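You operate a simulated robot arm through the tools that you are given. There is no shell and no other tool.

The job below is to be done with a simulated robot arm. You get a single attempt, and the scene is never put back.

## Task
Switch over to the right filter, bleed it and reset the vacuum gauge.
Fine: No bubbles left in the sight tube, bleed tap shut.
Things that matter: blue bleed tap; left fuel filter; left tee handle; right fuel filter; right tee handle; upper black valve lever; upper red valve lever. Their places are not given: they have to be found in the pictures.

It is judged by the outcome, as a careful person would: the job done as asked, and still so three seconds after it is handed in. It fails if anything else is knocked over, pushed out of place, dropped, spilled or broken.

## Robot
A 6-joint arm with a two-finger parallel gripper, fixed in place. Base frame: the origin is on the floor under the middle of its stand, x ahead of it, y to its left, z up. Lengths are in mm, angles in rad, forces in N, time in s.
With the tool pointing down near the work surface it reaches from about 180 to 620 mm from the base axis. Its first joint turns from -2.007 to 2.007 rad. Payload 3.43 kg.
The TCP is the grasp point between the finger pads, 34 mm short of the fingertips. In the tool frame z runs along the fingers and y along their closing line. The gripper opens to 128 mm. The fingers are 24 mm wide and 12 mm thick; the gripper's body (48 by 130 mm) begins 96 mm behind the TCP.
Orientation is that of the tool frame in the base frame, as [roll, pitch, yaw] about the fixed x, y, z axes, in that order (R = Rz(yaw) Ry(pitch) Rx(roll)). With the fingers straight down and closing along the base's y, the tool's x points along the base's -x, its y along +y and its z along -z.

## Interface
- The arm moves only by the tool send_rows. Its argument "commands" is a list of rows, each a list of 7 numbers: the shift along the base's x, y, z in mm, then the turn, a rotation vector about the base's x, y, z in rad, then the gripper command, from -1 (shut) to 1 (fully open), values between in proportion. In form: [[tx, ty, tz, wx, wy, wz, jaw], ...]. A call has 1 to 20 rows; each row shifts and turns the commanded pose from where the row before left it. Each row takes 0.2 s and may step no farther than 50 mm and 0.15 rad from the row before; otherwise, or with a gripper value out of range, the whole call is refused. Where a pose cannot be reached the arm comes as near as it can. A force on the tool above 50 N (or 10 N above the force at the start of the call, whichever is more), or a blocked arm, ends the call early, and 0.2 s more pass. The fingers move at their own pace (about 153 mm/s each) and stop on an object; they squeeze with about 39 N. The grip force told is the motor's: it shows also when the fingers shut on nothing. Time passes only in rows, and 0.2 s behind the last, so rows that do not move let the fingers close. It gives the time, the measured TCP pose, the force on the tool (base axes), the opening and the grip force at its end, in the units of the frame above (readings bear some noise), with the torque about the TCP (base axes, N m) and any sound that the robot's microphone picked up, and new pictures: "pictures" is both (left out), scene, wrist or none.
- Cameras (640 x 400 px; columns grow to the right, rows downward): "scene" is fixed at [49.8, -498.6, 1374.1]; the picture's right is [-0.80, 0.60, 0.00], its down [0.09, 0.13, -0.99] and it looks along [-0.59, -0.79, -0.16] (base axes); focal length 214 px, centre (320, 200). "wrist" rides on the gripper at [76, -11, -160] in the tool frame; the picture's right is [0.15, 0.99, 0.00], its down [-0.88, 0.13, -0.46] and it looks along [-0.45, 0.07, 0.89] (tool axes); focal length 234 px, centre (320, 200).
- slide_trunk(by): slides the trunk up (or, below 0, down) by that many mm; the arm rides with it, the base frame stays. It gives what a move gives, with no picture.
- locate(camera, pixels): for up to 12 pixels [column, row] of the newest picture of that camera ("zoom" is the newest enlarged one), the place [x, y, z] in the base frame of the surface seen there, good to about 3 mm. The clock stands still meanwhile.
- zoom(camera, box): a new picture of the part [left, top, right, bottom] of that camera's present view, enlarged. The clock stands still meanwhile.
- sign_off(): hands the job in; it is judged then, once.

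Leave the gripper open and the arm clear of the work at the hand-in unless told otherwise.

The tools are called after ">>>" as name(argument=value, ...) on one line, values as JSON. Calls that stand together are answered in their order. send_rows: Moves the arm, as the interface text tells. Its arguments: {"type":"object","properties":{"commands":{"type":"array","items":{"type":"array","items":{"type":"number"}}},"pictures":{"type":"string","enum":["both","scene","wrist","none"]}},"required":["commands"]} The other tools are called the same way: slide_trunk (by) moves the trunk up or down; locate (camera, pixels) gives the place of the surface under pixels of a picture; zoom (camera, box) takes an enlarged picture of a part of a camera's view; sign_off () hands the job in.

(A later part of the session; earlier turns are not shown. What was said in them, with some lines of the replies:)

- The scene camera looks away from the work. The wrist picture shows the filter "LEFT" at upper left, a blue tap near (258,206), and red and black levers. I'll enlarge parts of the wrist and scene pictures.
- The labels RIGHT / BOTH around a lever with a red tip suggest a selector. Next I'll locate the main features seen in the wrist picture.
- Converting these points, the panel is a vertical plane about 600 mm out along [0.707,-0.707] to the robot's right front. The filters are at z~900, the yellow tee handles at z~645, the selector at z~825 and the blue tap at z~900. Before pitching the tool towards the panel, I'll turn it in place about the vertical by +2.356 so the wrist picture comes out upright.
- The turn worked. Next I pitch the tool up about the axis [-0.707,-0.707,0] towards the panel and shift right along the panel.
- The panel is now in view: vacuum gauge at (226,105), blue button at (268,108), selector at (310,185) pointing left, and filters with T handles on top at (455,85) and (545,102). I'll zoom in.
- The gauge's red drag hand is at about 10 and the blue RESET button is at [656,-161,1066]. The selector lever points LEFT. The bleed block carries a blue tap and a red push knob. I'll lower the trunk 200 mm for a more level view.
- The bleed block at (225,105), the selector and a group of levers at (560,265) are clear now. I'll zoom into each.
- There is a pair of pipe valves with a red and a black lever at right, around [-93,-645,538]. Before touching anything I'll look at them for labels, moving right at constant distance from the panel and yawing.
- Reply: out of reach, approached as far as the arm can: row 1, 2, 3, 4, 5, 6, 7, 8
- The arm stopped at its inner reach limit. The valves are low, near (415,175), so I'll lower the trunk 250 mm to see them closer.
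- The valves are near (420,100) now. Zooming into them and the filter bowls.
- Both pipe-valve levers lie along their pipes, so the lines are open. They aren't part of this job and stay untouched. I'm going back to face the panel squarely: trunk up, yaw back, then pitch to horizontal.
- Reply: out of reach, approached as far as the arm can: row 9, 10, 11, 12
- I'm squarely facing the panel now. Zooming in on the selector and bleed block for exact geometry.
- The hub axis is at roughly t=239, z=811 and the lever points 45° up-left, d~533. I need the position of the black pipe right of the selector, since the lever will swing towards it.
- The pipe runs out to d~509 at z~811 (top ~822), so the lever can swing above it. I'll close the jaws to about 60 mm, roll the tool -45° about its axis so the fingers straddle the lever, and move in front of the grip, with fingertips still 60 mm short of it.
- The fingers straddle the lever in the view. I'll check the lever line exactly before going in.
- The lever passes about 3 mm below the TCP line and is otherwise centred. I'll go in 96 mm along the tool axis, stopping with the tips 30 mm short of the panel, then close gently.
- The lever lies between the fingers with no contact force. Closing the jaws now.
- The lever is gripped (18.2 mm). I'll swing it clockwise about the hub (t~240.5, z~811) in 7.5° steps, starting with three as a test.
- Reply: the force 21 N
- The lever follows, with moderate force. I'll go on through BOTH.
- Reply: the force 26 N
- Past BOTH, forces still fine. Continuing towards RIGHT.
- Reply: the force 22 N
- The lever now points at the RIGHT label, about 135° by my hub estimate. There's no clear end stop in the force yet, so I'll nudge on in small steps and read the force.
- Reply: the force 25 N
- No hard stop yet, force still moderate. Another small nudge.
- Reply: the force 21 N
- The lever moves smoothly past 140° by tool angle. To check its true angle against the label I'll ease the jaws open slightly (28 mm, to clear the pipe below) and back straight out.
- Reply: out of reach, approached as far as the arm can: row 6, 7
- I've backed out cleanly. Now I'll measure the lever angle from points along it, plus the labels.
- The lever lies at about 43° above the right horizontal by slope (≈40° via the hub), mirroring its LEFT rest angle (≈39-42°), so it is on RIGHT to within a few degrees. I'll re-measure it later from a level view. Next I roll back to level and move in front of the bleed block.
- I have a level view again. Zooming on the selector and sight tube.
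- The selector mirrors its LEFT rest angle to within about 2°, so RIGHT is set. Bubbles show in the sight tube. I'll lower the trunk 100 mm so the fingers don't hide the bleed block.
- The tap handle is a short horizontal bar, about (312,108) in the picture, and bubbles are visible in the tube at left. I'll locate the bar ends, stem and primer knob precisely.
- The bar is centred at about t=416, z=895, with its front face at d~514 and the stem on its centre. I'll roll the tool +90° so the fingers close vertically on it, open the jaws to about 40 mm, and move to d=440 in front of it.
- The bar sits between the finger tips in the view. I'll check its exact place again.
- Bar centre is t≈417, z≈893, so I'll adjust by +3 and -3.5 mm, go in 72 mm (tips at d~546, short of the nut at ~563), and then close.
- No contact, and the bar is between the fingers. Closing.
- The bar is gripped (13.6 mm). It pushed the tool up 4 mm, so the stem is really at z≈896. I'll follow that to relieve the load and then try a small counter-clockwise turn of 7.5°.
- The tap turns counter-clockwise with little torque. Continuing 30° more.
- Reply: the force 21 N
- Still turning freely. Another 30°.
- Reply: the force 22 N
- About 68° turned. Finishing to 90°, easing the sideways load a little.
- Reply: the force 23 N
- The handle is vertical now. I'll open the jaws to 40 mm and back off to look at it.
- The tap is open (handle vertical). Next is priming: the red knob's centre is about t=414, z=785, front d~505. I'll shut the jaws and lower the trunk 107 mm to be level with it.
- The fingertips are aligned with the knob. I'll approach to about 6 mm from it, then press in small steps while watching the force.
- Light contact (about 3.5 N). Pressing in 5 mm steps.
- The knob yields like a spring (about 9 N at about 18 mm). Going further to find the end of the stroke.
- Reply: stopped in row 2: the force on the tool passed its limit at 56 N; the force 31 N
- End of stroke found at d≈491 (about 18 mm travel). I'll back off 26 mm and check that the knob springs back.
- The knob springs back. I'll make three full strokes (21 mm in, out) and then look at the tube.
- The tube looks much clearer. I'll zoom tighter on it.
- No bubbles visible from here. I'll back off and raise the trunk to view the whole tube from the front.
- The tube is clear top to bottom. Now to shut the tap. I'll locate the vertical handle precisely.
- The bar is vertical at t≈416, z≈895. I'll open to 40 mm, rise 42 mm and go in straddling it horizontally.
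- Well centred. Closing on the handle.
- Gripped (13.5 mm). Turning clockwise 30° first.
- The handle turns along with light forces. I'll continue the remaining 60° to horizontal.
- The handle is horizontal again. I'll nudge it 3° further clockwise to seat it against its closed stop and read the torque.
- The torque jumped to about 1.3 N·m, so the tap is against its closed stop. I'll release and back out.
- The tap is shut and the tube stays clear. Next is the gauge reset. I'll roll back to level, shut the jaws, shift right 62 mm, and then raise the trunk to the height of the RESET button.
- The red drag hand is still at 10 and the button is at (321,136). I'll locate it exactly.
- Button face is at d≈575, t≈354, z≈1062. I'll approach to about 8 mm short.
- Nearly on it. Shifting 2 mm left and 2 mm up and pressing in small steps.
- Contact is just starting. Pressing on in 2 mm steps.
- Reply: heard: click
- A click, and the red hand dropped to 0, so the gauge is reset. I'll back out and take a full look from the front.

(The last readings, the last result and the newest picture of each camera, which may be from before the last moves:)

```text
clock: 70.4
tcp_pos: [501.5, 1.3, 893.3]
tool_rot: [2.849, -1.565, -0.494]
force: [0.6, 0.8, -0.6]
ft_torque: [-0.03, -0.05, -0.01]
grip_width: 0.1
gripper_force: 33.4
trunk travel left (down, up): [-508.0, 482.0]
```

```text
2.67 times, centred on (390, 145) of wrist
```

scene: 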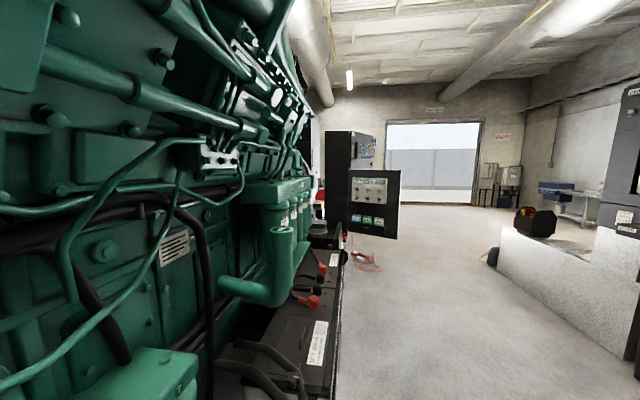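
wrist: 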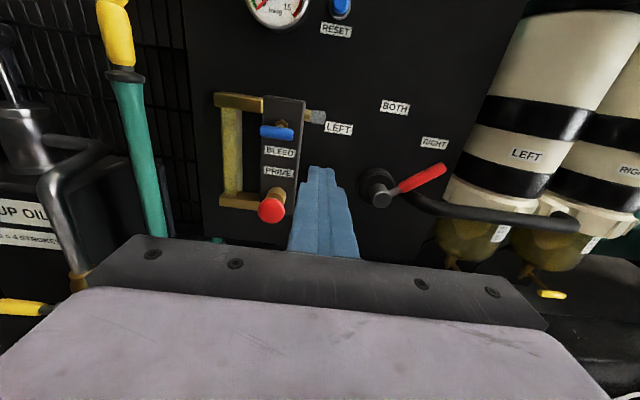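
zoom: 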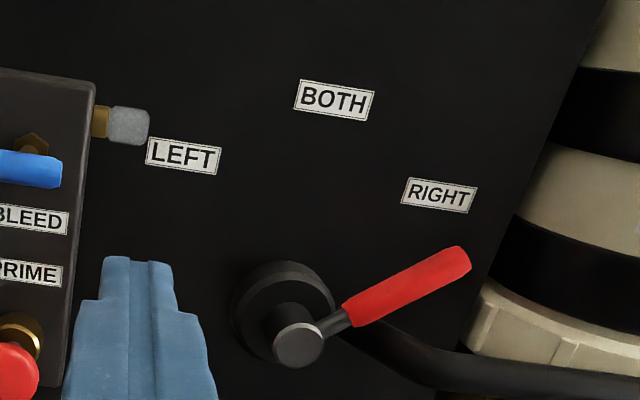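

From here the gauge hand rests at 0, the tap is horizontal, the tube is clear and the selector points to RIGHT. I'll re-measure the lever line once more from this view.

>>> locate(camera="wrist", pixels=[[441, 169], [434, 173], [427, 176], [420, 180], [413, 183], [406, 187], [400, 190], [382, 200], [394, 107], [434, 143], [338, 128]])

>>> zoom(camera="wrist", box=[205, 85, 265, 215])

```text
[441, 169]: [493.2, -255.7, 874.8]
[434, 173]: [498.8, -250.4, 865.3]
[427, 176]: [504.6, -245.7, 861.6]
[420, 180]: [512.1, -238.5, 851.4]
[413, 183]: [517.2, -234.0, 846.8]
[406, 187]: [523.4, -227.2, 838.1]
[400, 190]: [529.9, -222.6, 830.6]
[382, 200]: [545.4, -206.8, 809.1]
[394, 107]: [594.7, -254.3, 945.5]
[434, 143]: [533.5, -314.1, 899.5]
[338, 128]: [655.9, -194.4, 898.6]
```

```text
3.08 times, centred on (235, 150) of wrist
```

zoom: 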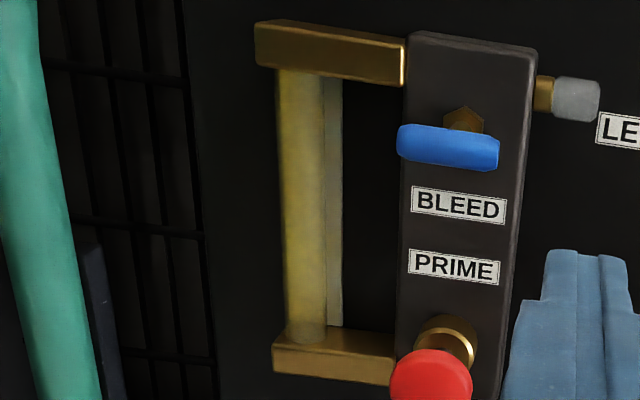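

The lever line measures about 41-42° above the right horizontal, mirroring the ~41° it had at LEFT, so it sits on RIGHT. The tube is clear, the tap shut and the gauge at 0. I'll back the arm away, open the gripper, and take a last look.

>>> send_rows(commands=[[-14, 14, 0, 0, 0, 0, -1], [-14, 14, 0, 0, 0, 0, 0], [0, 0, 0, 0, 0, 0, 1], [0, 0, 0, 0, 0, 0, 1], [0, 0, 0, 0, 0, 0, 1]], pictures="none")

>>> slide_trunk(by=90)

>>> send_rows(commands=[[0, 0, 0, 0, 0, 0, 1], [0, 0, 0, 0, 0, 0, 1]], pictures="both")

>>> zoom(camera="wrist", box=[170, 30, 430, 230])

```text
clock: 71.6
tcp_pos: [473.3, 28.2, 892.6]
tool_rot: [2.845, -1.566, -0.49]
force: [0.4, -0.3, 0.2]
ft_torque: [-0.01, 0.03, 0.01]
grip_width: 128.1
gripper_force: 0.1
trunk travel left (down, up): [-508.0, 482.0]
```

```text
clock: 72.9
tcp_pos: [473.9, 28.1, 983.5]
tool_rot: [2.822, -1.564, -0.466]
force: [0.2, 0.5, -0.3]
ft_torque: [-0.01, 0.01, 0.03]
grip_width: 127.9
gripper_force: 0.0
trunk travel left (down, up): [-598.0, 392.0]
```

```text
clock: 73.5
tcp_pos: [473.3, 29.1, 983.3]
tool_rot: [2.844, -1.565, -0.489]
force: [0.4, 0.0, 0.2]
ft_torque: [0.02, -0.01, 0.01]
grip_width: 128.2
gripper_force: 0.1
trunk travel left (down, up): [-598.0, 392.0]
```

scene: 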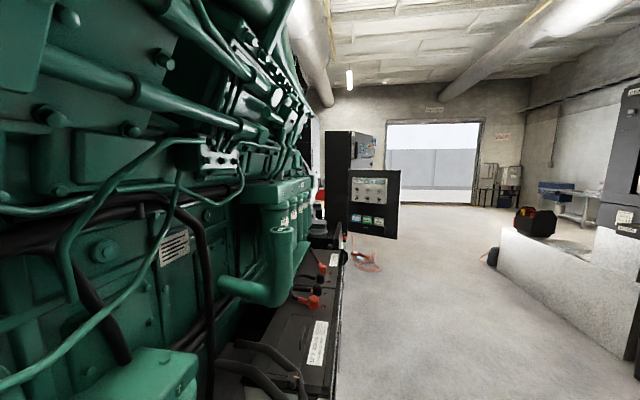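
wrist: 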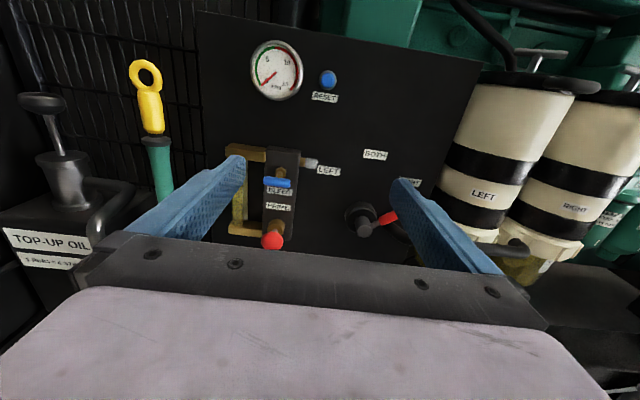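

```text
2.00 times, centred on (300, 130) of wrist
```

zoom: 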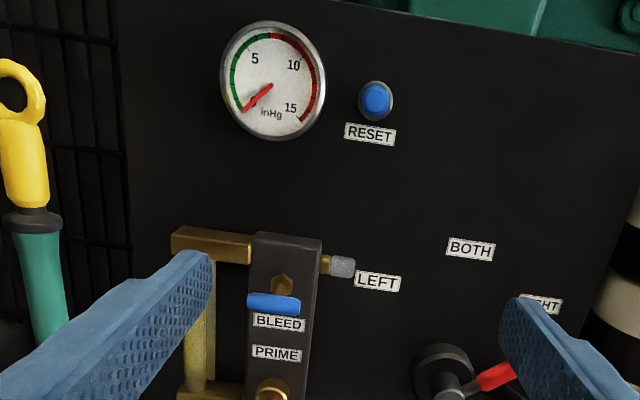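

Final state: the gauge's red hand rests at 0, the tap is horizontal (shut), the sight tube is clear and the selector is on RIGHT. The gripper is open and the arm is well clear. Handing in.

>>> sign_off()

```text
The job is handed in.
```

The job is handed in, with all three parts done. The fuel supply is on the right filter, the system is bled and the vacuum gauge is reset.

- **Selector:** I turned the red lever from LEFT through BOTH to RIGHT. I felt no end stop there, so I set it by angle. It mirrors its old LEFT position to within about 3°.
- **Bleeding:** I opened the blue tap and gave the red PRIME knob four strokes. No bubbles showed in the sight tube from top to bottom.
- **Bleed tap:** It is shut again and seated against its closed stop.
- **Gauge:** The RESET button clicked and the red hand dropped from about 10 to 0 inHg.

I did not touch the filters, their tee handles or the red and black pipe-valve levers. Both pipe valves looked open already. The gripper is open and the arm is clear of the panel.
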